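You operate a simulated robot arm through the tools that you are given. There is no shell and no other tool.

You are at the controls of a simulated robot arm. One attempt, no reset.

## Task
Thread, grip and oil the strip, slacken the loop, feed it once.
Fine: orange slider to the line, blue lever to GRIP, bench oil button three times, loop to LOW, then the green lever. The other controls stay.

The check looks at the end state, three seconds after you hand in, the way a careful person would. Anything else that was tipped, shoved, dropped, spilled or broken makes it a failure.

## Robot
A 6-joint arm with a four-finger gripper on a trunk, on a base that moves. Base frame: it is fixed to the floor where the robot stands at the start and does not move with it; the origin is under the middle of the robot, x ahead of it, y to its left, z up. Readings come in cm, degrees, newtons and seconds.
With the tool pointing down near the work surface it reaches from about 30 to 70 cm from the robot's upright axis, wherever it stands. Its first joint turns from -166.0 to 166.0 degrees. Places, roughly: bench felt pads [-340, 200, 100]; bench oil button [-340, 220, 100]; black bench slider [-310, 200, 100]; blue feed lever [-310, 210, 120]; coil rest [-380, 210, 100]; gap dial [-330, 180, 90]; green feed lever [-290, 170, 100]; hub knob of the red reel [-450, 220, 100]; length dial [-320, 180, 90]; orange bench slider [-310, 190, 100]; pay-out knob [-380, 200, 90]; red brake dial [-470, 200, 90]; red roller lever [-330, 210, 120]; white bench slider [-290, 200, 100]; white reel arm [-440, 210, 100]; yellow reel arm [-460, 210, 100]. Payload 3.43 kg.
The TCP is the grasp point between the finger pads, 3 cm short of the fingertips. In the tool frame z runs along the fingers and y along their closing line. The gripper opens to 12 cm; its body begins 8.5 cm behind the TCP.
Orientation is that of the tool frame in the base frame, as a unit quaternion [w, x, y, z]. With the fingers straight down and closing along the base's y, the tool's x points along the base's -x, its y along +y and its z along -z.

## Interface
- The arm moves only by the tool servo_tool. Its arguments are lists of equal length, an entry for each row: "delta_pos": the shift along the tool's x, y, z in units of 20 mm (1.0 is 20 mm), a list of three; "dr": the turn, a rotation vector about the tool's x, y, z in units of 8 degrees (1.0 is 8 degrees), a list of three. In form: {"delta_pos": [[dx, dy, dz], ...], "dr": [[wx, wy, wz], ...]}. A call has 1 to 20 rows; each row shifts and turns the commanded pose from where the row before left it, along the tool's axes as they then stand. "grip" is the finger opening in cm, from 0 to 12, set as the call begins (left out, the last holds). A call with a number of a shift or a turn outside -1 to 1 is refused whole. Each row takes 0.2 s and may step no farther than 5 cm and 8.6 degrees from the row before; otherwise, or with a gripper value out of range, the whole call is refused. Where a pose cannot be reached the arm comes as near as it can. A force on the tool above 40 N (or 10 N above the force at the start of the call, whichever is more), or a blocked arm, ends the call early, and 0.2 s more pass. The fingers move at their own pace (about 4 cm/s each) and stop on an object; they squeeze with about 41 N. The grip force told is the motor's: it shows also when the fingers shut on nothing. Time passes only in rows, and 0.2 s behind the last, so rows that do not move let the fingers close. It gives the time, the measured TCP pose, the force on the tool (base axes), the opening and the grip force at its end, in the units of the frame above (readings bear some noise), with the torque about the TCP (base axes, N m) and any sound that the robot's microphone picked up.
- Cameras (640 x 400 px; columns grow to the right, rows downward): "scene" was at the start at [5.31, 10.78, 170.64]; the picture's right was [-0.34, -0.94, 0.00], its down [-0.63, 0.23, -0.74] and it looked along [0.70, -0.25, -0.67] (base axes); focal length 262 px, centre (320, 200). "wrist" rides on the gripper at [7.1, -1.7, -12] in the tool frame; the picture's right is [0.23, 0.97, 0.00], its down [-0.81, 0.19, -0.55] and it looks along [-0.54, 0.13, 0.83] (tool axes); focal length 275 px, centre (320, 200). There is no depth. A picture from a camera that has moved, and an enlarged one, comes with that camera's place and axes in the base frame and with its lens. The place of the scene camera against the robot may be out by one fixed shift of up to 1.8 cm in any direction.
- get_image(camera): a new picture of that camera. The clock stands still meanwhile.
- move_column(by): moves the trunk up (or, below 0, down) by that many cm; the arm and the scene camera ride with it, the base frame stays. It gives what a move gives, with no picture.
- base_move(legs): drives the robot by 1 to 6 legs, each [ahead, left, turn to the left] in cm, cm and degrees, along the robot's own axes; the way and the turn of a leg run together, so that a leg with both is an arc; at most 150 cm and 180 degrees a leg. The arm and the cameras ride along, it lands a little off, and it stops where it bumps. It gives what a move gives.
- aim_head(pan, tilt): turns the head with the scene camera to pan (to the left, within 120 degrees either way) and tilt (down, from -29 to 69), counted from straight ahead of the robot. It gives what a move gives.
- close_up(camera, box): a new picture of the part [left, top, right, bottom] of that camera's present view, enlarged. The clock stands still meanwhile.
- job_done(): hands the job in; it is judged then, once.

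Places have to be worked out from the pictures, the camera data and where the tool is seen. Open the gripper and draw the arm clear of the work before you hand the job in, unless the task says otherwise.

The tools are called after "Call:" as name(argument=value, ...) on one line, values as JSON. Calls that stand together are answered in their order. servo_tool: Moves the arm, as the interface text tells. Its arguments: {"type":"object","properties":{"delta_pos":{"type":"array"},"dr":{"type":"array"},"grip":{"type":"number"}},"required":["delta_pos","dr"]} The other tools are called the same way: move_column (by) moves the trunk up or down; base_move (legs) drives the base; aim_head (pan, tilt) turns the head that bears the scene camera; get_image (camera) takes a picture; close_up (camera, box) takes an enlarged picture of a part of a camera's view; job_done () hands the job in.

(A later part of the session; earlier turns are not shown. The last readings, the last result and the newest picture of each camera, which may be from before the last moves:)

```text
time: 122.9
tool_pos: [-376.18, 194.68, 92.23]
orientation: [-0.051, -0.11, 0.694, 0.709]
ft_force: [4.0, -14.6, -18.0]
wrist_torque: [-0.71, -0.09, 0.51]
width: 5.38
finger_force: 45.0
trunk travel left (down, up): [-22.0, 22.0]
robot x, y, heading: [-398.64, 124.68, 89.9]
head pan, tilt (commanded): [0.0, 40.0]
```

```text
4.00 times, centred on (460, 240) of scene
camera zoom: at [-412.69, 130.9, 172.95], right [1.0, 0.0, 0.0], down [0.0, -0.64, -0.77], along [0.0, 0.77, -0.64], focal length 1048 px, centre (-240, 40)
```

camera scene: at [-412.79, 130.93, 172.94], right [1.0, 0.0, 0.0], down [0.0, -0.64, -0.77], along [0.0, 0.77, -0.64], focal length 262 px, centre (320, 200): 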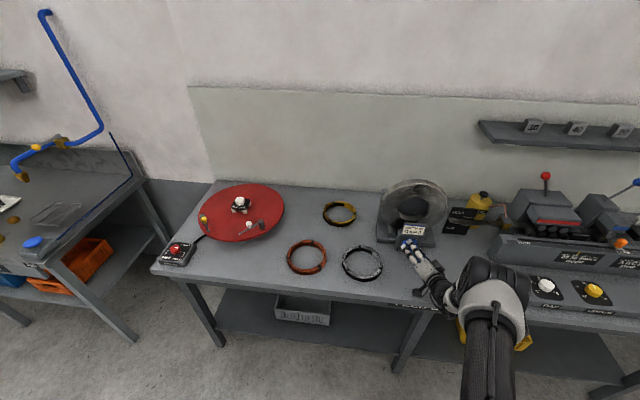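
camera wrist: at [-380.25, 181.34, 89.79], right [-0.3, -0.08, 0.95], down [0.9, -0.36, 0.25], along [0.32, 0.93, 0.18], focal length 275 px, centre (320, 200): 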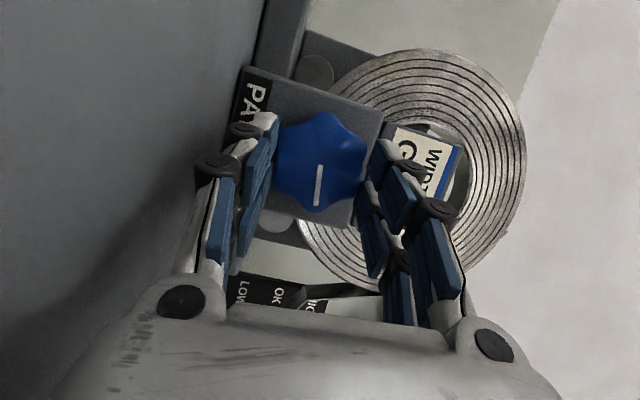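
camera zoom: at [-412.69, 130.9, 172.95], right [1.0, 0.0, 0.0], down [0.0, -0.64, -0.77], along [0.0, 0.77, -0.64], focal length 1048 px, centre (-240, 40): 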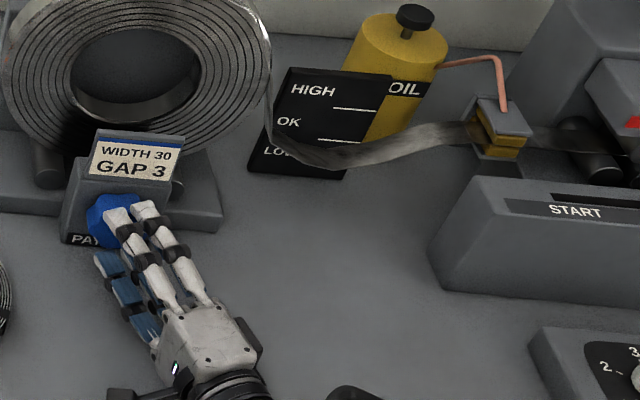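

Clockwise pays out: the loop now sags visibly. From the level views I place the board lines at z 96.8 and 92.2 (LOW text at z about 90), and the loop bottom at roughly z 94.5, so more is needed; I open the fingers and turn the hand back about the knob's axis.

Call:
servo_tool(delta_pos=[[0, 0, 0], [0, 0, 0], [0, 0, 0], [0, 0, 0]], dr=[[0, 0, 0], [0, 0, 0], [0, 0, 0], [0, 0, 0]], grip=9)

Call:
servo_tool(delta_pos=[[0, 0, -0.8], [0, 0, -0.8], [0.004, 0.048, 0.004], [0.004, 0.048, 0.004], [0.004, 0.048, 0.004], [0.004, 0.048, 0.004], [0.004, 0.048, 0.004], [0.004, 0.048, 0.004], [0.004, 0.048, 0.004], [0.004, 0.048, 0.004], [0.004, 0.048, 0.004], [0.004, 0.048, 0.004], [0, 0, 0]], dr=[[0, 0, 0], [0, 0, 0], [0.355, 0.048, -0.933], [0.355, 0.048, -0.933], [0.355, 0.048, -0.933], [0.355, 0.048, -0.933], [0.355, 0.048, -0.933], [0.355, 0.048, -0.933], [0.355, 0.048, -0.933], [0.355, 0.048, -0.933], [0.355, 0.048, -0.933], [0.355, 0.048, -0.933], [0, 0, 0]], grip=9)

Call:
get_image(camera="wrist")

Call:
close_up(camera="scene", box=[390, 190, 530, 290])

```text
time: 123.9
tool_pos: [-376.14, 194.77, 92.48]
orientation: [-0.05, -0.111, 0.691, 0.712]
ft_force: [0.8, 2.7, 3.8]
wrist_torque: [-0.02, -0.04, 0.05]
width: 8.79
finger_force: 0.0
trunk travel left (down, up): [-22.0, 22.0]
robot x, y, heading: [-398.43, 124.79, 89.8]
head pan, tilt (commanded): [0.0, 40.0]
```

```text
time: 126.7
tool_pos: [-376.15, 191.7, 93.13]
orientation: [0.394, -0.533, 0.625, 0.412]
ft_force: [-0.4, -0.2, -0.3]
wrist_torque: [-0.01, -0.01, 0.03]
width: 9.01
finger_force: 0.0
trunk travel left (down, up): [-22.0, 22.0]
robot x, y, heading: [-397.92, 124.49, 89.9]
head pan, tilt (commanded): [0.0, 40.0]
```

```text
taken
camera wrist: at [-375.96, 177.79, 90.47], right [-0.99, 0.01, -0.12], down [-0.12, -0.22, 0.97], along [-0.02, 0.97, 0.22], focal length 275 px, centre (320, 200)
```

wrist: 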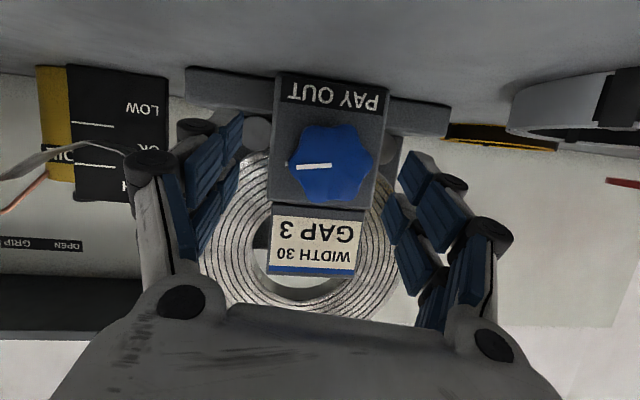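

```text
4.00 times, centred on (460, 240) of scene
camera zoom: at [-412.79, 130.87, 172.95], right [1.0, 0.0, 0.0], down [0.0, -0.64, -0.77], along [0.0, 0.77, -0.64], focal length 1048 px, centre (-240, 40)
```

zoom: 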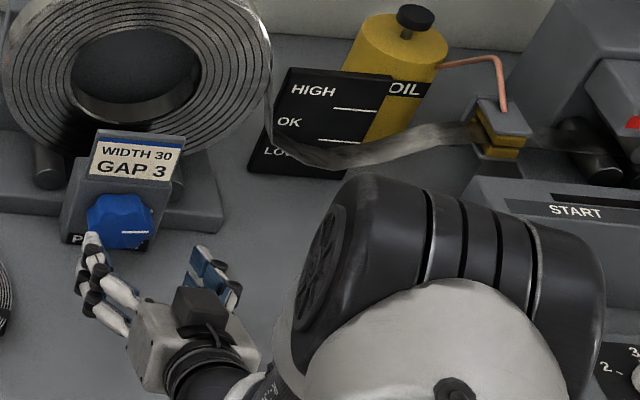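

The knob stays where I left it (pointer near 3 o'clock) and the loop bottom reads about z 94, in the OK band. I go in again, grip, and turn another 40° clockwise.

Call:
servo_tool(delta_pos=[[-0.148, 0.178, 0.481], [-0.148, 0.178, 0.481], [-0.148, 0.178, 0.481], [0, 0, 0]], dr=[[0, 0, 0], [0, 0, 0], [0, 0, 0], [0, 0, 0]], grip=9)

Call:
servo_tool(delta_pos=[[0, 0, 0], [0, 0, 0], [0, 0, 0], [0, 0, 0], [0, 0, 0], [0, 0, 0]], dr=[[0, 0, 0], [0, 0, 0], [0, 0, 0], [0, 0, 0], [0, 0, 0], [0, 0, 0]], grip=4)

Call:
close_up(camera="scene", box=[390, 190, 530, 290])

```text
time: 127.7
tool_pos: [-376.88, 194.81, 92.9]
orientation: [0.393, -0.534, 0.624, 0.414]
ft_force: [1.2, -0.3, 0.0]
wrist_torque: [0.05, 0.0, 0.03]
width: 8.99
finger_force: 0.0
trunk travel left (down, up): [-22.0, 22.0]
robot x, y, heading: [-398.28, 124.73, 89.8]
head pan, tilt (commanded): [0.0, 40.0]
```

```text
time: 129.1
tool_pos: [-376.99, 194.89, 92.9]
orientation: [0.393, -0.534, 0.624, 0.413]
ft_force: [-2.1, -0.7, 0.2]
wrist_torque: [0.0, 0.01, 0.22]
width: 5.47
finger_force: 44.9
trunk travel left (down, up): [-22.0, 22.0]
robot x, y, heading: [-398.73, 124.91, 89.8]
head pan, tilt (commanded): [0.0, 40.0]
```

```text
4.00 times, centred on (460, 240) of scene
camera zoom: at [-412.84, 130.86, 172.94], right [1.0, 0.0, 0.0], down [0.0, -0.64, -0.77], along [0.0, 0.77, -0.64], focal length 1048 px, centre (-240, 40)
```

zoom: 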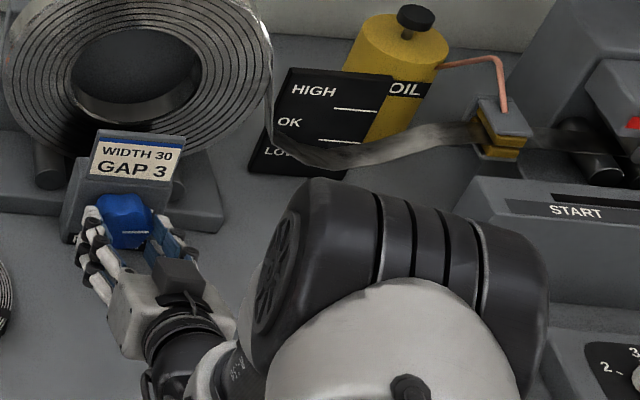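

Gripped again (5.47 cm). I turn 40° clockwise about the knob's axis.

Call:
servo_tool(delta_pos=[[-0.001, -0.017, -0.001], [-0.001, -0.017, -0.001], [-0.001, -0.017, -0.001], [-0.001, -0.017, -0.001], [-0.001, -0.017, -0.001], [-0.001, -0.017, -0.001], [-0.001, -0.017, -0.001], [-0.001, -0.017, -0.001], [-0.001, -0.017, -0.001], [-0.001, -0.017, -0.001], [0, 0, 0]], dr=[[-0.1775, -0.024, 0.4665], [-0.1775, -0.024, 0.4665], [-0.1775, -0.024, 0.4665], [-0.1775, -0.024, 0.4665], [-0.1775, -0.024, 0.4665], [-0.1775, -0.024, 0.4665], [-0.1775, -0.024, 0.4665], [-0.1775, -0.024, 0.4665], [-0.1775, -0.024, 0.4665], [-0.1775, -0.024, 0.4665], [0, 0, 0]], grip=4)

Call:
close_up(camera="scene", box=[390, 190, 530, 290])

Call:
get_image(camera="wrist")

```text
time: 131.5
tool_pos: [-376.47, 194.77, 92.69]
orientation: [0.182, -0.342, 0.703, 0.597]
ft_force: [3.7, -6.6, -12.0]
wrist_torque: [-0.31, -0.05, -0.23]
width: 5.46
finger_force: 45.0
trunk travel left (down, up): [-22.0, 22.0]
robot x, y, heading: [-398.39, 124.44, 89.9]
head pan, tilt (commanded): [0.0, 40.0]
```

```text
4.00 times, centred on (460, 240) of scene
camera zoom: at [-412.7, 130.93, 172.95], right [1.0, 0.0, 0.0], down [0.0, -0.64, -0.77], along [0.0, 0.77, -0.64], focal length 1048 px, centre (-240, 40)
```

zoom: 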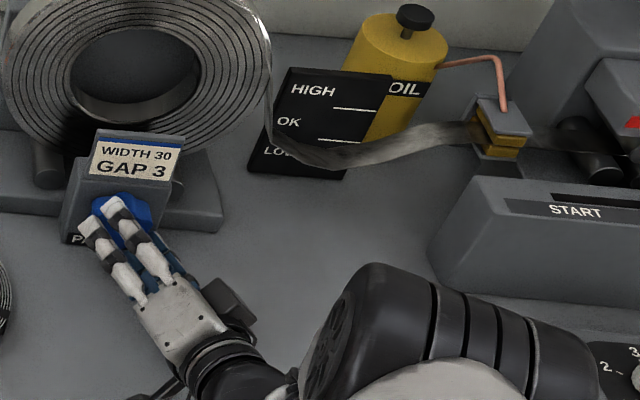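

```text
taken
camera wrist: at [-378.58, 181.13, 89.42], right [-0.84, -0.01, 0.54], down [0.52, -0.31, 0.8], along [0.16, 0.95, 0.26], focal length 275 px, centre (320, 200)
```

wrist: 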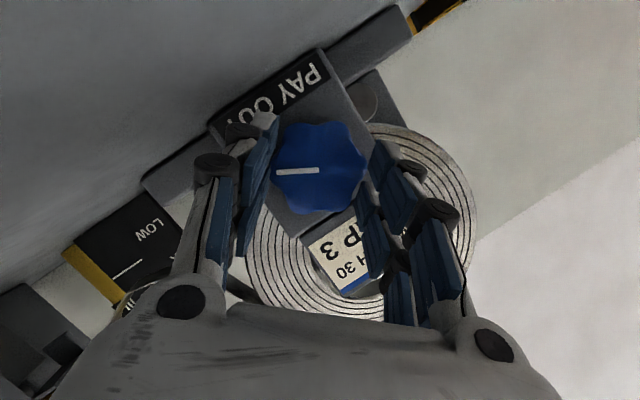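

No further change at about 125°, so the pay-out seems to go in steps. I keep turning another 40° in this grip.

Call:
servo_tool(delta_pos=[[0.02, -0.037, 0.008], [0.02, -0.037, 0.008], [-0.001, -0.017, -0.001], [-0.001, -0.017, -0.001], [-0.001, -0.017, -0.001], [-0.001, -0.017, -0.001], [0, 0, 0]], dr=[[-0.1775, -0.024, 0.4665], [-0.1775, -0.024, 0.4665], [-0.1775, -0.024, 0.4665], [-0.1775, -0.024, 0.4665], [-0.1775, -0.024, 0.4665], [-0.1775, -0.024, 0.4665], [0, 0, 0]], grip=4)

Call:
close_up(camera="scene", box=[390, 190, 530, 290])

```text
time: 133.1
tool_pos: [-376.42, 194.7, 92.35]
orientation: [0.044, -0.205, 0.707, 0.675]
ft_force: [10.2, -14.4, -14.6]
wrist_torque: [-0.35, -0.09, -0.28]
width: 5.46
finger_force: 45.0
trunk travel left (down, up): [-22.0, 22.0]
robot x, y, heading: [-398.44, 124.78, 89.9]
head pan, tilt (commanded): [0.0, 40.0]
```

```text
4.00 times, centred on (460, 240) of scene
camera zoom: at [-412.61, 130.86, 172.96], right [1.0, 0.0, 0.0], down [0.0, -0.64, -0.77], along [0.0, 0.77, -0.64], focal length 1048 px, centre (-240, 40)
```

zoom: 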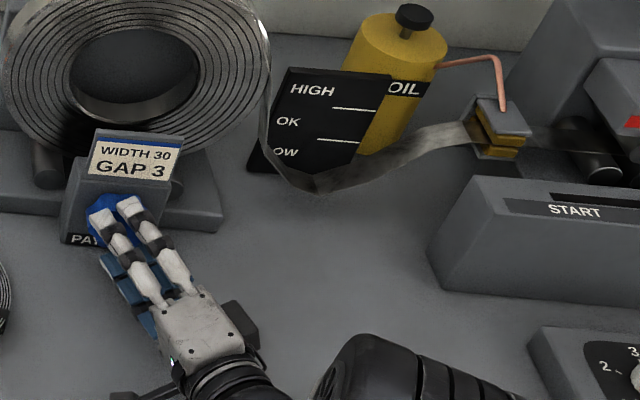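

Now the loop dropped to its next level: bottom at about z 90, beside LOW. For a small margin inside this step I turn 12° more, then look again.

Call:
servo_tool(delta_pos=[[0.012, -0.017, 0.004], [0.012, -0.017, 0.004], [-0.001, -0.017, -0.001], [0, 0, 0]], dr=[[-0.1775, -0.024, 0.4665], [-0.1775, -0.024, 0.4665], [-0.1775, -0.024, 0.4665], [0, 0, 0]], grip=4)

Call:
close_up(camera="scene", box=[390, 190, 530, 290])

Call:
get_image(camera="wrist")

```text
time: 134.1
tool_pos: [-376.48, 194.76, 92.22]
orientation: [-0.027, -0.133, 0.699, 0.702]
ft_force: [10.4, -16.5, -16.4]
wrist_torque: [-0.72, -0.03, -0.06]
width: 5.43
finger_force: 44.7
trunk travel left (down, up): [-22.0, 22.0]
robot x, y, heading: [-397.86, 124.93, 90.1]
head pan, tilt (commanded): [0.0, 40.0]
```

```text
4.00 times, centred on (460, 240) of scene
camera zoom: at [-412.58, 130.85, 172.96], right [1.0, 0.0, 0.0], down [0.0, -0.64, -0.77], along [0.0, 0.77, -0.64], focal length 1048 px, centre (-240, 40)
```

zoom: 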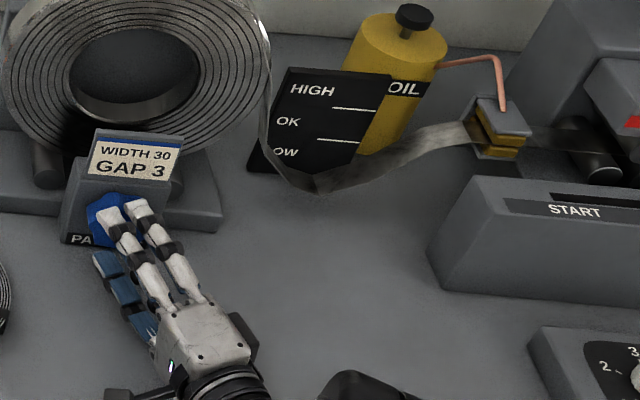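

```text
taken
camera wrist: at [-380.38, 181.39, 89.69], right [-0.37, -0.07, 0.93], down [0.88, -0.36, 0.32], along [0.31, 0.93, 0.2], focal length 275 px, centre (320, 200)
```

wrist: 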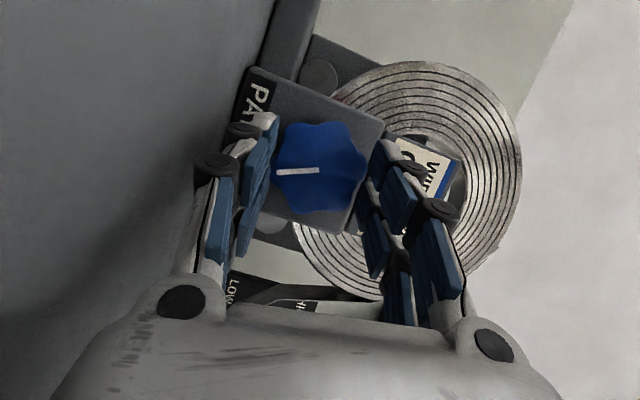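

The loop holds at this level. I open the fingers, back off along the tool axis and turn the hand back to check the loop in the level view.

Call:
servo_tool(delta_pos=[[0, 0, 0], [0, 0, 0], [0, 0, 0], [0, 0, 0], [0, 0, 0]], dr=[[0, 0, 0], [0, 0, 0], [0, 0, 0], [0, 0, 0], [0, 0, 0]], grip=9)

Call:
servo_tool(delta_pos=[[0, 0, -0.8], [0, 0, -0.8], [0, 0, -0.8], [0, 0, -0.8], [0.004, 0.034, 0.003], [0.004, 0.034, 0.003], [0.004, 0.034, 0.003], [0.004, 0.034, 0.003], [0.004, 0.034, 0.003], [0.004, 0.034, 0.003], [0.004, 0.034, 0.003], [0.004, 0.034, 0.003], [0.004, 0.034, 0.003], [0.004, 0.034, 0.003], [0, 0, 0]], dr=[[0, 0, 0], [0, 0, 0], [0, 0, 0], [0, 0, 0], [0.355, 0.048, -0.933], [0.355, 0.048, -0.933], [0.355, 0.048, -0.933], [0.355, 0.048, -0.933], [0.355, 0.048, -0.933], [0.355, 0.048, -0.933], [0.355, 0.048, -0.933], [0.355, 0.048, -0.933], [0.355, 0.048, -0.933], [0.177, 0.024, -0.466], [0, 0, 0]], grip=9)

Call:
get_image(camera="wrist")

Call:
close_up(camera="scene", box=[390, 190, 530, 290])

```text
time: 135.3
tool_pos: [-376.56, 194.83, 92.46]
orientation: [-0.026, -0.135, 0.697, 0.704]
ft_force: [0.2, 0.3, 1.7]
wrist_torque: [0.0, 0.01, 0.03]
width: 8.82
finger_force: 0.0
trunk travel left (down, up): [-22.0, 22.0]
robot x, y, heading: [-398.2, 124.3, 89.9]
head pan, tilt (commanded): [0.0, 40.0]
```

```text
time: 138.5
tool_pos: [-375.65, 188.61, 92.91]
orientation: [0.393, -0.534, 0.625, 0.413]
ft_force: [0.3, -0.6, -0.4]
wrist_torque: [0.02, 0.0, 0.0]
width: 9.0
finger_force: 0.2
trunk travel left (down, up): [-22.0, 22.0]
robot x, y, heading: [-397.94, 124.65, 89.9]
head pan, tilt (commanded): [0.0, 40.0]
```

```text
taken
camera wrist: at [-375.53, 174.76, 90.32], right [-0.99, 0.01, -0.12], down [-0.12, -0.22, 0.97], along [-0.02, 0.97, 0.22], focal length 275 px, centre (320, 200)
```

wrist: 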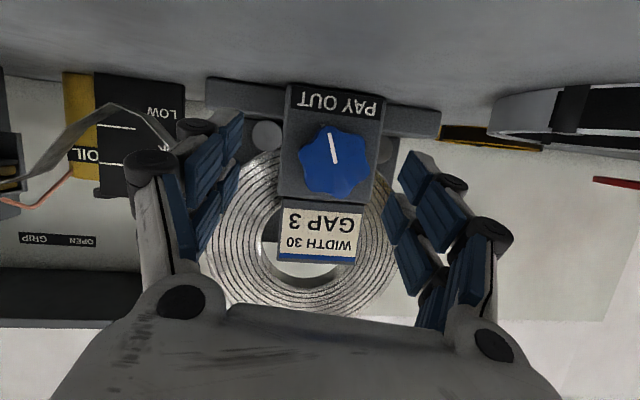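

```text
4.00 times, centred on (460, 240) of scene
camera zoom: at [-412.8, 130.87, 172.94], right [1.0, 0.0, 0.0], down [0.0, -0.64, -0.77], along [0.0, 0.77, -0.64], focal length 1048 px, centre (-240, 40)
```

zoom: 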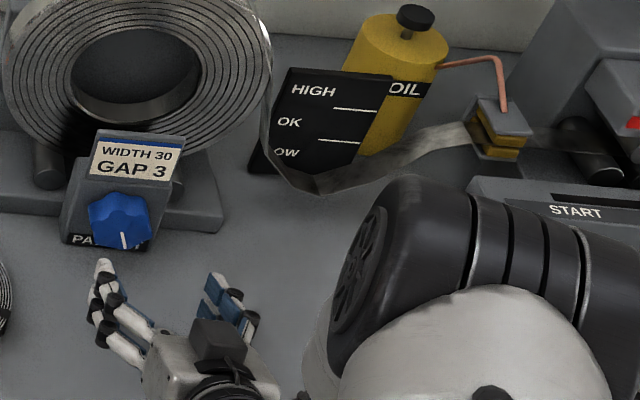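

The pointer rests near 6 o'clock. I enlarge the wrist view of the board to confirm the loop is at LOW.

Call:
close_up(camera="wrist", box=[0, 60, 220, 210])

```text
2.67 times, centred on (110, 135) of wrist
camera zoom: at [-375.53, 174.76, 90.32], right [-0.99, 0.01, -0.12], down [-0.12, -0.22, 0.97], along [-0.02, 0.97, 0.22], focal length 734 px, centre (880, 373)
```

zoom: 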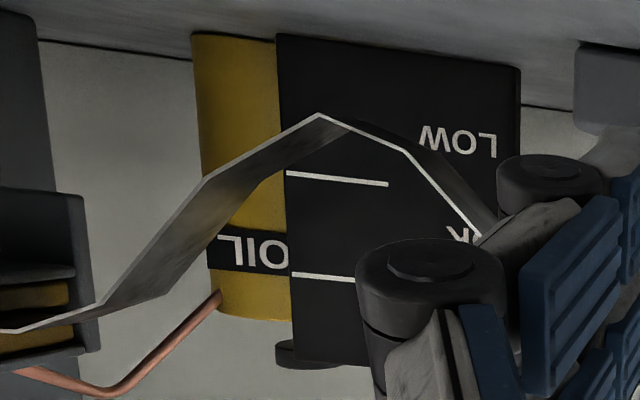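

The loop's bottom lies beside the LOW text, below the lower line. Now the green lever: I back away from the bench, raise the trunk, and drive right to stand before the feeder again.

Call:
base_move(legs=[[-38, 0, 0]])

Call:
move_column(by=18)

Call:
base_move(legs=[[0, -84, 0]])

Call:
aim_head(pan=0, tilt=45)

Call:
get_image(camera="scene")

Call:
get_image(camera="wrist")

```text
time: 140.9
tool_pos: [-375.94, 150.45, 92.86]
orientation: [0.392, -0.534, 0.624, 0.414]
ft_force: [0.1, -0.2, -0.4]
wrist_torque: [0.02, 0.02, -0.02]
width: 8.99
finger_force: 0.1
trunk travel left (down, up): [-22.0, 22.0]
robot x, y, heading: [-398.39, 86.44, 90.0]
head pan, tilt (commanded): [0.0, 40.0]
```

```text
time: 142.9
tool_pos: [-375.98, 150.54, 110.83]
orientation: [0.392, -0.535, 0.624, 0.414]
ft_force: [-0.5, 0.6, -1.4]
wrist_torque: [0.01, -0.02, 0.0]
width: 9.01
finger_force: 0.1
trunk travel left (down, up): [-40.0, 4.0]
robot x, y, heading: [-398.6, 86.58, 90.0]
head pan, tilt (commanded): [0.0, 40.0]
```

```text
time: 147.4
tool_pos: [-291.63, 150.55, 111.01]
orientation: [0.392, -0.534, 0.624, 0.414]
ft_force: [-0.2, 0.5, -0.4]
wrist_torque: [-0.02, -0.02, 0.01]
width: 9.0
finger_force: 0.2
trunk travel left (down, up): [-40.0, 4.0]
robot x, y, heading: [-313.97, 86.43, 89.9]
head pan, tilt (commanded): [0.0, 40.0]
```

```text
time: 148.1
tool_pos: [-291.81, 150.49, 110.75]
orientation: [0.392, -0.534, 0.625, 0.413]
ft_force: [-0.6, -0.5, 0.6]
wrist_torque: [-0.03, 0.01, 0.03]
width: 8.97
finger_force: 0.1
trunk travel left (down, up): [-40.0, 4.0]
robot x, y, heading: [-313.74, 86.56, 89.9]
head pan, tilt (commanded): [0.0, 45.0]
```

```text
taken
camera scene: at [-328.53, 92.24, 190.22], right [1.0, 0.0, 0.0], down [0.0, -0.71, -0.71], along [0.0, 0.71, -0.71], focal length 262 px, centre (320, 200)
```

scene: 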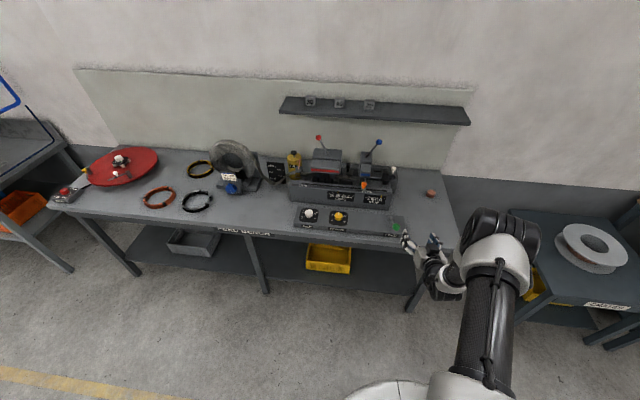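

```text
taken
camera wrist: at [-291.43, 136.66, 108.32], right [-0.99, 0.0, -0.12], down [-0.12, -0.22, 0.97], along [-0.02, 0.97, 0.22], focal length 275 px, centre (320, 200)
```

wrist: 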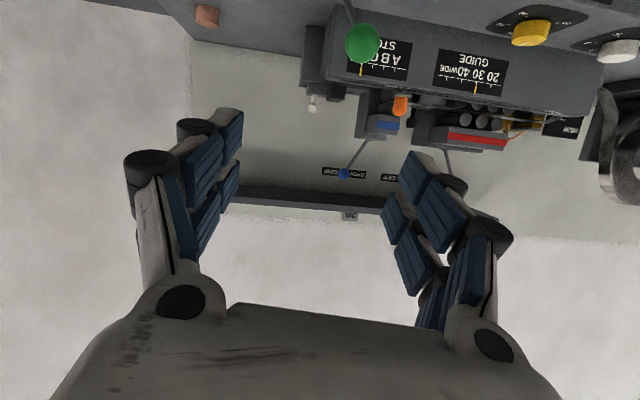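

The green ball measures at about (-294.3, 165.6, 99.3). I enlarge the FEED lever in both views to understand how it swings.

Call:
close_up(camera="scene", box=[340, 190, 440, 260])

Call:
close_up(camera="wrist", box=[280, 0, 440, 110])

Call:
close_up(camera="scene", box=[280, 120, 440, 230])

```text
5.71 times, centred on (390, 225) of scene
camera zoom: at [-328.53, 92.24, 190.22], right [1.0, 0.0, 0.0], down [0.0, -0.71, -0.71], along [0.0, 0.71, -0.71], focal length 1497 px, centre (-80, 57)
```

zoom: 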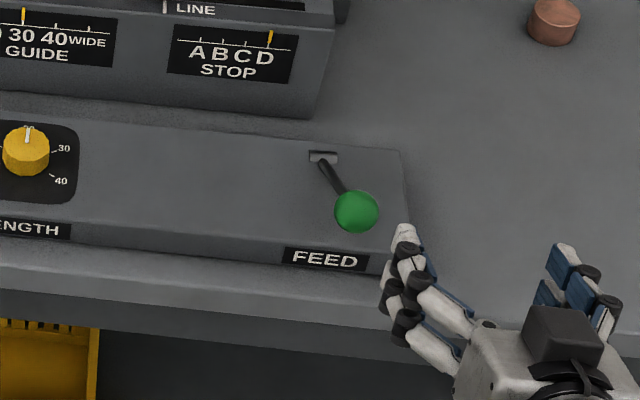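

```text
3.64 times, centred on (360, 55) of wrist
camera zoom: at [-291.43, 136.66, 108.32], right [-0.99, 0.0, -0.12], down [-0.12, -0.22, 0.97], along [-0.02, 0.97, 0.22], focal length 1001 px, centre (174, 727)
```

zoom: 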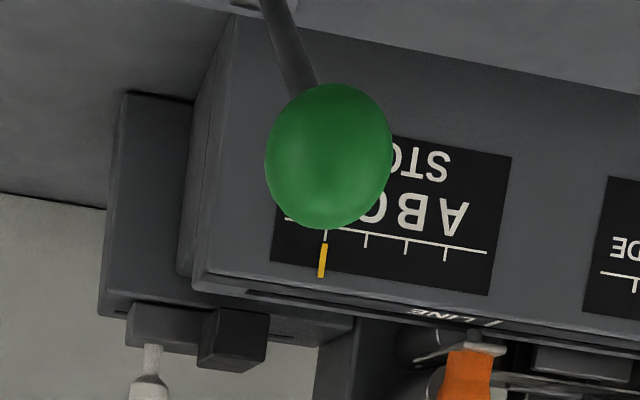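

```text
3.64 times, centred on (360, 175) of scene
camera zoom: at [-328.53, 92.24, 190.22], right [1.0, 0.0, 0.0], down [0.0, -0.71, -0.71], along [0.0, 0.71, -0.71], focal length 953 px, centre (174, 291)
```

zoom: 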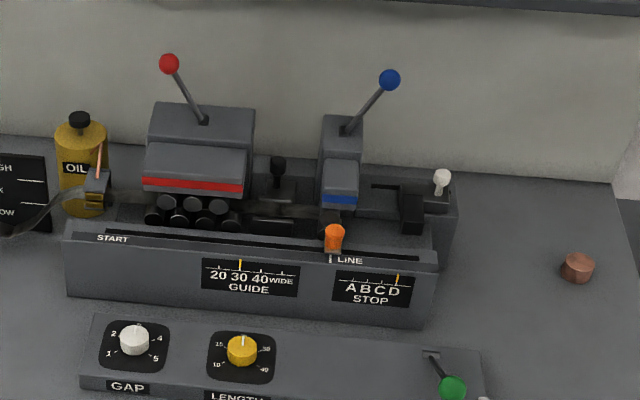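

The lever hinges on a small bracket and its arm leans toward me at about 33° above horizontal, so pressing the ball down is the natural stroke. I turn the tool back to point straight down (fingers closed), then drive forward over the ball.

Call:
servo_tool(delta_pos=[[0, 0, 0], [0, 0, 0], [0, 0, 0], [0, 0, 0], [0, 0, 0], [0, 0, 0], [0, 0, 0], [0, 0, 0], [0, 0, 0], [0, 0, 0]], dr=[[0, 1, 0], [0, 1, 0], [0, 1, 0], [0, 1, 0], [0, 1, 0], [0, 1, 0], [0, 1, 0], [0, 1, 0], [0, 0.7, 0], [0, 0, 0]], grip=0)

Call:
get_image(camera="wrist")

```text
time: 150.2
tool_pos: [-292.34, 150.79, 110.92]
orientation: [-0.011, -0.679, 0.731, 0.072]
ft_force: [0.4, -0.5, -0.5]
wrist_torque: [0.03, -0.04, 0.03]
width: 0.01
finger_force: 32.9
out of reach, approached as far as the arm can: row 6
trunk travel left (down, up): [-40.0, 4.0]
robot x, y, heading: [-313.87, 86.9, 89.9]
head pan, tilt (commanded): [0.0, 45.0]
```

```text
taken
camera wrist: at [-289.84, 142.46, 122.15], right [-0.98, -0.16, 0.1], down [-0.06, 0.77, 0.64], along [-0.18, 0.62, -0.76], focal length 275 px, centre (320, 200)
```

wrist: 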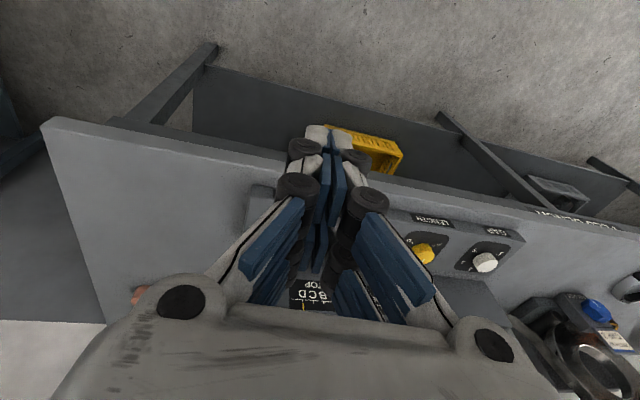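

The tool ended a few degrees off vertical because of a momentary reach limit; I correct that with one small turn, then drive forward 19 cm with the fingertips well above the ball.

Call:
servo_tool(delta_pos=[[0, 0, -0.5], [0, 0, -0.5], [0, 0, 0]], dr=[[0.43, 0.292, 0], [0.43, 0.292, 0], [0, 0, 0]], grip=0)

Call:
base_move(legs=[[18, 0, 0]])

Call:
get_image(camera="wrist")

Call:
get_image(camera="scene")

```text
time: 151.1
tool_pos: [-292.22, 150.71, 113.0]
orientation: [0.0, -0.68, 0.733, 0.001]
ft_force: [0.0, 0.7, 0.4]
wrist_torque: [0.0, 0.04, -0.03]
width: 0.02
finger_force: 33.3
trunk travel left (down, up): [-40.0, 4.0]
robot x, y, heading: [-314.0, 86.88, 90.1]
head pan, tilt (commanded): [0.0, 45.0]
```

```text
time: 152.6
tool_pos: [-292.18, 168.83, 112.93]
orientation: [0.0, -0.681, 0.733, 0.002]
ft_force: [0.8, 0.7, 1.1]
wrist_torque: [-0.02, 0.0, 0.0]
width: 0.0
finger_force: 33.5
trunk travel left (down, up): [-40.0, 4.0]
robot x, y, heading: [-314.31, 104.1, 90.1]
head pan, tilt (commanded): [0.0, 45.0]
```

```text
taken
camera wrist: at [-290.99, 161.43, 125.0], right [-0.99, -0.16, 0.0], down [-0.13, 0.82, 0.55], along [-0.09, 0.55, -0.83], focal length 275 px, centre (320, 200)
```

wrist: 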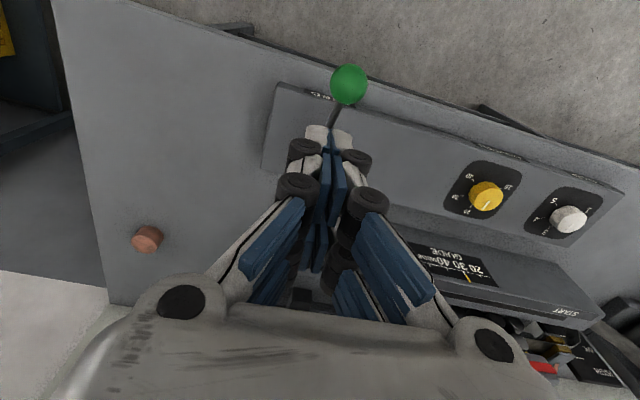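

```text
taken
camera scene: at [-328.52, 110.3, 190.22], right [1.0, 0.0, 0.0], down [0.0, -0.71, -0.71], along [0.0, 0.71, -0.71], focal length 262 px, centre (320, 200)
```

scene: 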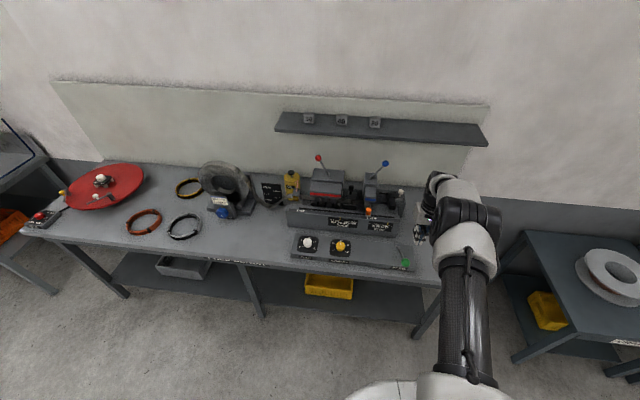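

The ball measures (-294.3, 166.0, 99.1). I place the closed fingertips over it (TCP about (-294.4, 165, 105)), just above contact.

Call:
servo_tool(delta_pos=[[0.66, 0.32, 0], [0.66, 0.32, 0], [0.66, 0.32, 0], [0, 0, 1], [0, 0, 1], [0, 0, 1], [0, 0, 0.8], [0, 0, 0]], dr=[[0, 0, 0], [0, 0, 0], [0, 0, 0], [0, 0, 0], [0, 0, 0], [0, 0, 0], [0, 0, 0], [0, 0, 0]], grip=0)

Call:
get_image(camera="wrist")

Call:
close_up(camera="scene", box=[360, 190, 460, 280])

```text
time: 154.4
tool_pos: [-294.29, 164.94, 105.42]
orientation: [0.0, -0.679, 0.734, 0.002]
ft_force: [-0.1, 0.2, -0.6]
wrist_torque: [-0.03, 0.01, 0.0]
width: 0.0
finger_force: 33.6
trunk travel left (down, up): [-40.0, 4.0]
robot x, y, heading: [-313.85, 104.23, 89.8]
head pan, tilt (commanded): [0.0, 45.0]
```

```text
taken
camera wrist: at [-293.25, 157.59, 117.42], right [-0.99, -0.16, 0.0], down [-0.13, 0.82, 0.56], along [-0.09, 0.55, -0.83], focal length 275 px, centre (320, 200)
```

wrist: 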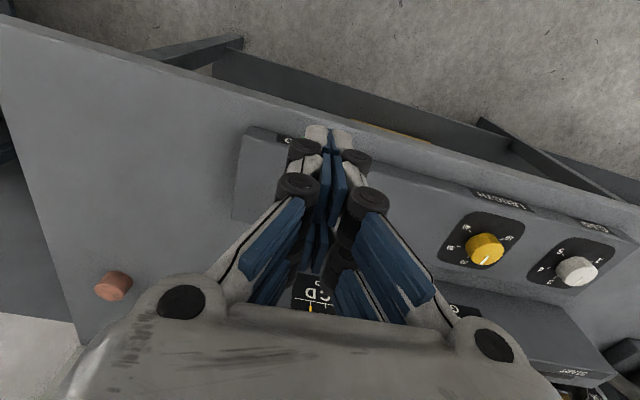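

```text
4.44 times, centred on (410, 235) of scene
camera zoom: at [-328.53, 110.17, 190.22], right [1.0, 0.0, 0.0], down [0.0, -0.71, -0.71], along [0.0, 0.71, -0.71], focal length 1165 px, centre (-80, 44)
```

zoom: 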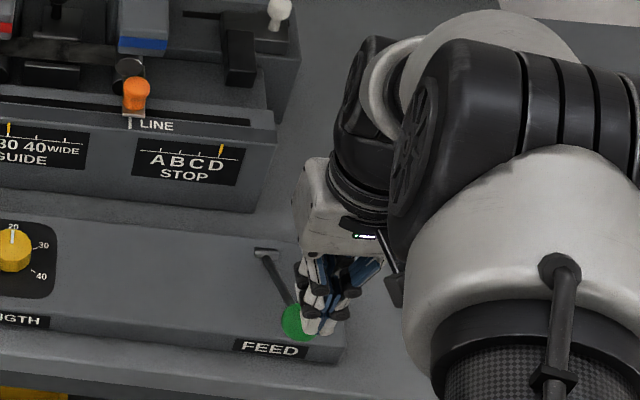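

The fingertips stand over the ball. I shift 0.4 cm left and press down slowly, 2.7 cm, watching force and sound.

Call:
servo_tool(delta_pos=[[0, 0.2, 0], [0, 0, 0.15], [0, 0, 0.15], [0, 0, 0.15], [0, 0, 0.15], [0, 0, 0.15], [0, 0, 0.15], [0, 0, 0.15], [0, 0, 0.15], [0, 0, 0.15], [0, 0, 0]], dr=[[0, 0, 0], [0, 0, 0], [0, 0, 0], [0, 0, 0], [0, 0, 0], [0, 0, 0], [0, 0, 0], [0, 0, 0], [0, 0, 0], [0, 0, 0], [0, 0, 0]], grip=0)

Call:
get_image(camera="wrist")

Call:
close_up(camera="scene", box=[360, 190, 460, 280])

```text
time: 156.8
tool_pos: [-294.74, 164.86, 102.58]
orientation: [0.0, -0.679, 0.734, 0.001]
ft_force: [-0.9, -0.2, 1.1]
wrist_torque: [-0.02, -0.02, -0.04]
width: 0.0
finger_force: 33.4
trunk travel left (down, up): [-40.0, 4.0]
robot x, y, heading: [-313.76, 104.47, 90.0]
head pan, tilt (commanded): [0.0, 45.0]
```

```text
taken
camera wrist: at [-293.61, 157.6, 114.73], right [-0.99, -0.16, 0.0], down [-0.13, 0.82, 0.56], along [-0.09, 0.55, -0.83], focal length 275 px, centre (320, 200)
```

wrist: 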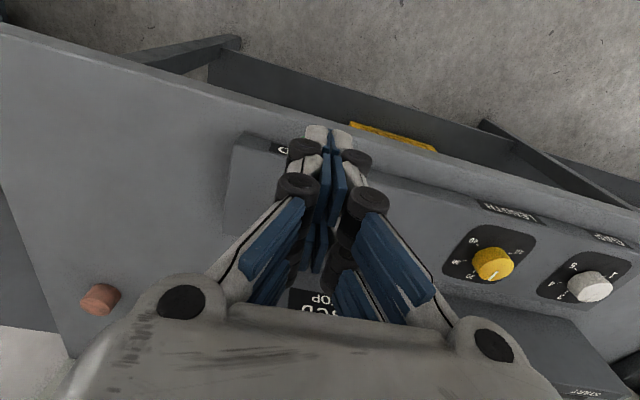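

```text
4.44 times, centred on (410, 235) of scene
camera zoom: at [-328.52, 110.17, 190.22], right [1.0, 0.0, 0.0], down [0.0, -0.71, -0.71], along [0.0, 0.71, -0.71], focal length 1165 px, centre (-80, 44)
```

zoom: 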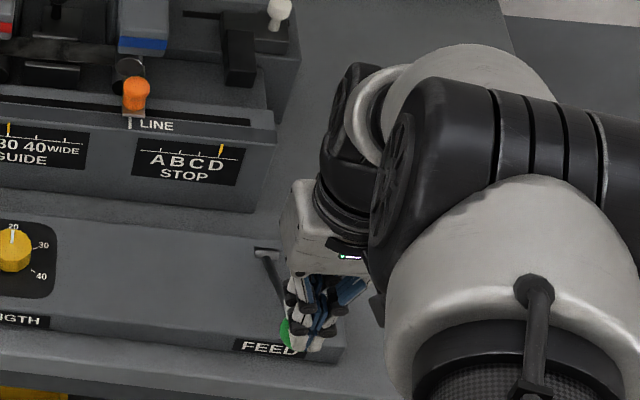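

The ball gives way with little force and has moved down a bit. I keep pressing in 0.3 cm steps for another 2.4 cm.

Call:
servo_tool(delta_pos=[[0, 0, 0.15], [0, 0, 0.15], [0.05, 0, 0.15], [0.05, 0, 0.15], [0.05, 0, 0.15], [0.05, 0, 0.15], [0.05, 0, 0.15], [0.05, 0, 0.15], [0, 0, 0]], dr=[[0, 0, 0], [0, 0, 0], [0, 0, 0], [0, 0, 0], [0, 0, 0], [0, 0, 0], [0, 0, 0], [0, 0, 0], [0, 0, 0]], grip=0)

Call:
close_up(camera="scene", box=[360, 190, 460, 280])

Call:
get_image(camera="wrist")

```text
time: 158.8
tool_pos: [-294.71, 164.38, 100.23]
orientation: [0.001, -0.68, 0.733, 0.002]
ft_force: [-0.8, -1.2, 1.5]
wrist_torque: [-0.01, 0.01, -0.01]
width: 0.0
finger_force: 33.6
trunk travel left (down, up): [-40.0, 4.0]
robot x, y, heading: [-313.85, 104.3, 90.2]
head pan, tilt (commanded): [0.0, 45.0]
```

```text
4.44 times, centred on (410, 235) of scene
camera zoom: at [-328.53, 110.16, 190.22], right [1.0, 0.0, 0.0], down [0.0, -0.71, -0.71], along [0.0, 0.71, -0.71], focal length 1165 px, centre (-80, 44)
```

zoom: 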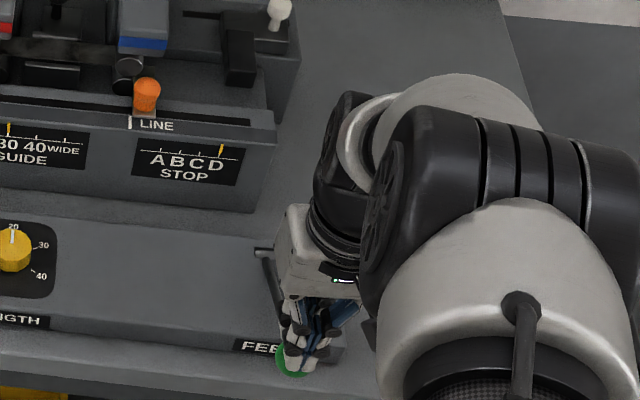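

```text
taken
camera wrist: at [-293.68, 157.03, 112.35], right [-0.99, -0.16, 0.0], down [-0.13, 0.82, 0.56], along [-0.09, 0.55, -0.83], focal length 275 px, centre (320, 200)
```

wrist: 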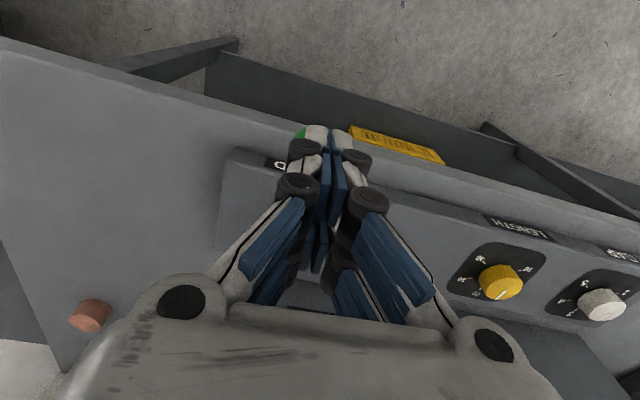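

The lever goes down easily; I notice the orange slider creeping right with it, so the feed stroke advances the strip as intended. I continue the stroke another 2.4 cm, following the ball's arc.

Call:
servo_tool(delta_pos=[[0.05, 0, 0.15], [0.05, 0, 0.15], [0.05, 0, 0.15], [0.05, 0, 0.15], [0.05, 0, 0.15], [0.05, 0, 0.15], [0.03, 0, 0.15], [0.03, 0, 0.15], [0, 0, 0]], dr=[[0, 0, 0], [0, 0, 0], [0, 0, 0], [0, 0, 0], [0, 0, 0], [0, 0, 0], [0, 0, 0], [0, 0, 0], [0, 0, 0]], grip=0)

Call:
close_up(camera="scene", box=[360, 190, 460, 280])

Call:
get_image(camera="wrist")

```text
time: 160.8
tool_pos: [-294.93, 163.61, 97.76]
orientation: [-0.001, -0.68, 0.733, 0.001]
ft_force: [-1.2, -1.7, 0.8]
wrist_torque: [-0.07, 0.02, 0.0]
width: 0.0
finger_force: 33.5
trunk travel left (down, up): [-40.0, 4.0]
robot x, y, heading: [-313.74, 104.47, 90.1]
head pan, tilt (commanded): [0.0, 45.0]
```

```text
4.44 times, centred on (410, 235) of scene
camera zoom: at [-328.53, 110.16, 190.22], right [1.0, 0.0, 0.0], down [0.0, -0.71, -0.71], along [0.0, 0.71, -0.71], focal length 1165 px, centre (-80, 44)
```

zoom: 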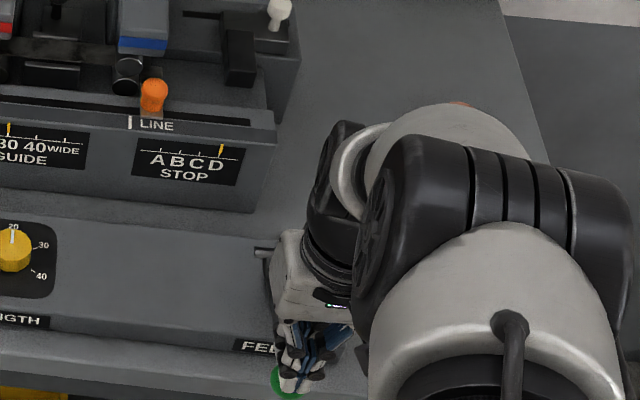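

```text
taken
camera wrist: at [-293.75, 156.29, 109.94], right [-0.99, -0.16, 0.0], down [-0.13, 0.82, 0.56], along [-0.09, 0.55, -0.83], focal length 275 px, centre (320, 200)
```

wrist: 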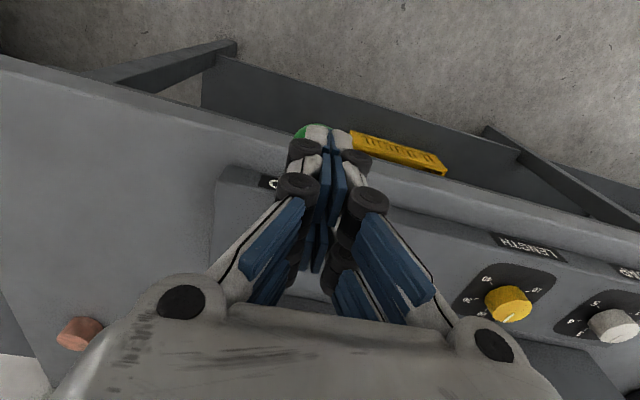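

The slider has moved about 1.75 cm, close to the set length of 20, so the stroke is nearly done. I go on in 0.2 cm steps until I hear or feel the end.

Call:
servo_tool(delta_pos=[[0.01, 0, 0.1], [0.01, 0, 0.1], [0.01, 0, 0.1], [0.01, 0, 0.1], [0.01, 0, 0.1], [0, 0, 0]], dr=[[0, 0, 0], [0, 0, 0], [0, 0, 0], [0, 0, 0], [0, 0, 0], [0, 0, 0]], grip=0)

Call:
close_up(camera="scene", box=[360, 190, 460, 280])

```text
time: 162.2
tool_pos: [-294.91, 163.56, 96.86]
orientation: [0.0, -0.681, 0.732, 0.001]
ft_force: [0.2, -0.3, 1.1]
wrist_torque: [-0.01, 0.03, 0.04]
width: 0.02
finger_force: 33.5
trunk travel left (down, up): [-40.0, 4.0]
robot x, y, heading: [-313.84, 104.42, 90.3]
head pan, tilt (commanded): [0.0, 45.0]
```

```text
4.44 times, centred on (410, 235) of scene
camera zoom: at [-328.53, 110.16, 190.22], right [1.0, 0.0, 0.0], down [0.0, -0.71, -0.71], along [0.0, 0.71, -0.71], focal length 1165 px, centre (-80, 44)
```

zoom: 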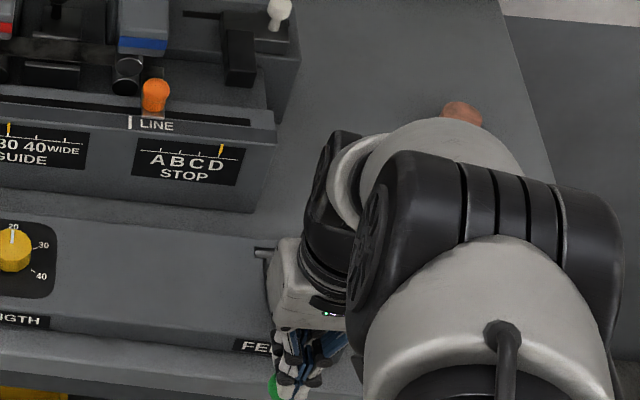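

Still moving freely (slider now about 1.95 cm on). I continue in small steps to find the end of the stroke.

Call:
servo_tool(delta_pos=[[0.01, 0, 0.1], [0.01, 0, 0.1], [0.01, 0, 0.1], [0.0, 0, 0.1], [0, 0, 0]], dr=[[0, 0, 0], [0, 0, 0], [0, 0, 0], [0, 0, 0], [0, 0, 0]], grip=0)

Call:
close_up(camera="scene", box=[360, 190, 460, 280])

Call:
get_image(camera="wrist")

```text
time: 163.4
tool_pos: [-294.89, 163.41, 95.95]
orientation: [-0.001, -0.68, 0.733, 0.001]
ft_force: [-0.2, -0.6, 2.0]
wrist_torque: [-0.05, -0.01, 0.01]
width: 0.0
finger_force: 33.0
trunk travel left (down, up): [-40.0, 4.0]
robot x, y, heading: [-313.82, 104.09, 90.0]
head pan, tilt (commanded): [0.0, 45.0]
```

```text
4.44 times, centred on (410, 235) of scene
camera zoom: at [-328.53, 110.16, 190.22], right [1.0, 0.0, 0.0], down [0.0, -0.71, -0.71], along [0.0, 0.71, -0.71], focal length 1165 px, centre (-80, 44)
```

zoom: 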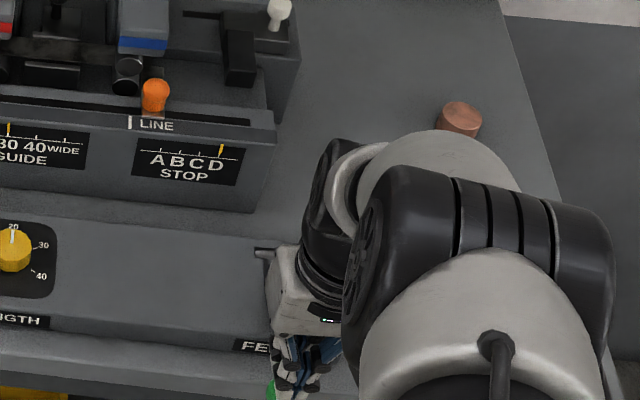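

```text
taken
camera wrist: at [-293.74, 156.12, 108.12], right [-0.99, -0.16, 0.0], down [-0.13, 0.82, 0.56], along [-0.09, 0.55, -0.83], focal length 275 px, centre (320, 200)
```

wrist: 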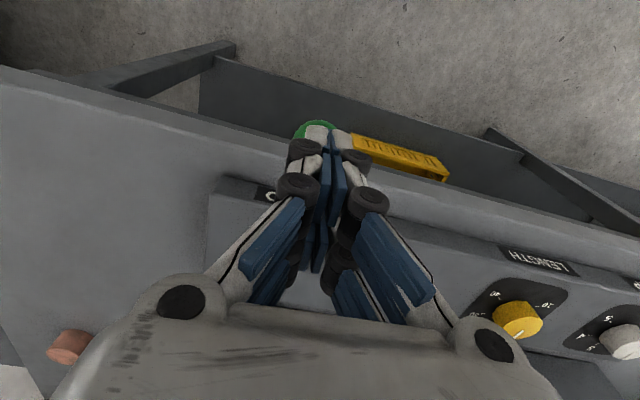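

The slider's advance has stopped at about 2 cm, which matches the LENGTH setting. I press a little further (0.8 cm), shifted 0.4 cm toward me to stay on the ball, to be sure the stroke is complete.

Call:
servo_tool(delta_pos=[[0.1, 0, 0.05], [0.1, 0, 0.1], [0, 0, 0.1], [0.0, 0, 0.1], [0, 0, 0]], dr=[[0, 0, 0], [0, 0, 0], [0, 0, 0], [0, 0, 0], [0, 0, 0]], grip=0)

Call:
close_up(camera="scene", box=[360, 190, 460, 280])

Call:
get_image(camera="wrist")

```text
time: 164.6
tool_pos: [-294.74, 163.02, 95.33]
orientation: [0.0, -0.68, 0.733, 0.002]
ft_force: [-1.3, -0.6, 2.1]
wrist_torque: [-0.03, 0.03, 0.01]
width: 0.0
finger_force: 33.6
trunk travel left (down, up): [-40.0, 4.0]
robot x, y, heading: [-314.17, 104.37, 90.1]
head pan, tilt (commanded): [0.0, 45.0]
```

```text
4.44 times, centred on (410, 235) of scene
camera zoom: at [-328.54, 110.15, 190.22], right [1.0, 0.0, 0.0], down [0.0, -0.71, -0.71], along [0.0, 0.71, -0.71], focal length 1165 px, centre (-80, 44)
```

zoom: 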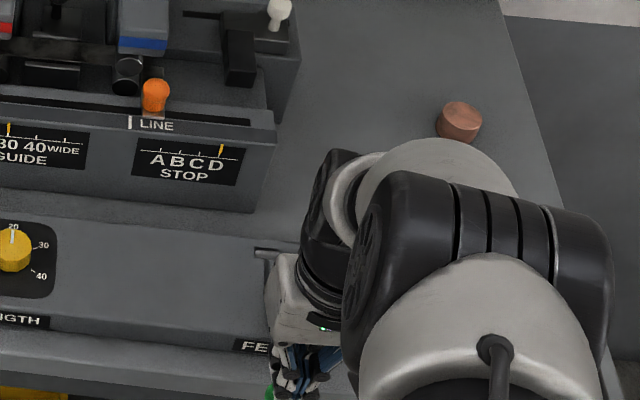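

```text
taken
camera wrist: at [-293.76, 155.7, 107.43], right [-0.99, -0.16, 0.0], down [-0.13, 0.82, 0.55], along [-0.09, 0.55, -0.83], focal length 275 px, centre (320, 200)
```

wrist: 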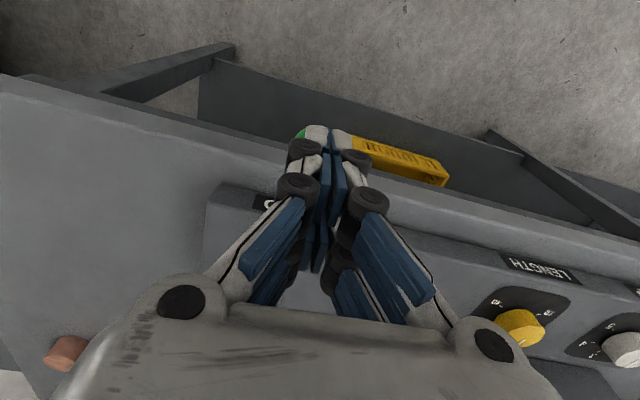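

The slider stays at the 2 cm mark, so the feed stroke is complete. I now let the lever up slowly and see whether it returns.

Call:
servo_tool(delta_pos=[[0, 0, -0.2], [0, 0, -0.2], [0, 0, -0.2], [-0.05, 0, -0.2], [-0.05, 0, -0.2], [-0.05, 0, -0.2], [-0.05, 0, -0.2], [-0.05, 0, -0.2], [-0.05, 0, -0.2], [-0.05, 0, -0.2], [0, 0, 0]], dr=[[0, 0, 0], [0, 0, 0], [0, 0, 0], [0, 0, 0], [0, 0, 0], [0, 0, 0], [0, 0, 0], [0, 0, 0], [0, 0, 0], [0, 0, 0], [0, 0, 0]], grip=0)

Call:
close_up(camera="scene", box=[360, 190, 460, 280])

Call:
get_image(camera="wrist")

```text
time: 167.0
tool_pos: [-294.95, 163.68, 99.31]
orientation: [0.0, -0.68, 0.733, 0.003]
ft_force: [-0.3, 1.3, 1.1]
wrist_torque: [0.06, 0.01, -0.03]
width: 0.01
finger_force: 33.5
trunk travel left (down, up): [-40.0, 4.0]
robot x, y, heading: [-313.74, 104.32, 90.0]
head pan, tilt (commanded): [0.0, 45.0]
```

```text
4.44 times, centred on (410, 235) of scene
camera zoom: at [-328.53, 110.19, 190.22], right [1.0, 0.0, 0.0], down [0.0, -0.71, -0.71], along [0.0, 0.71, -0.71], focal length 1165 px, centre (-80, 44)
```

zoom: 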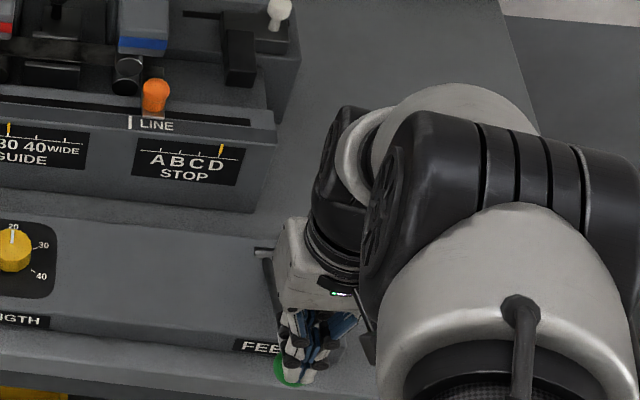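

```text
taken
camera wrist: at [-293.73, 156.44, 111.42], right [-0.99, -0.16, 0.0], down [-0.13, 0.82, 0.56], along [-0.09, 0.55, -0.83], focal length 275 px, centre (320, 200)
```

wrist: 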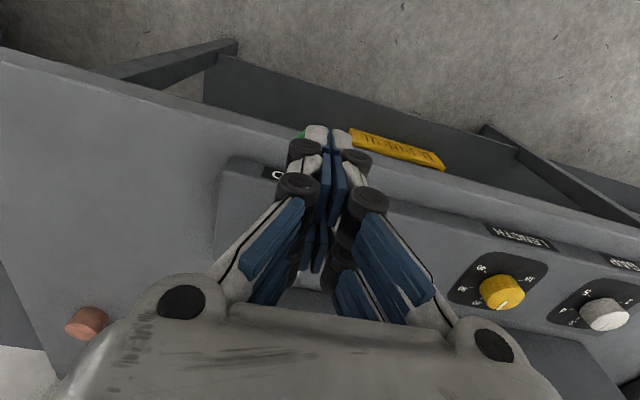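

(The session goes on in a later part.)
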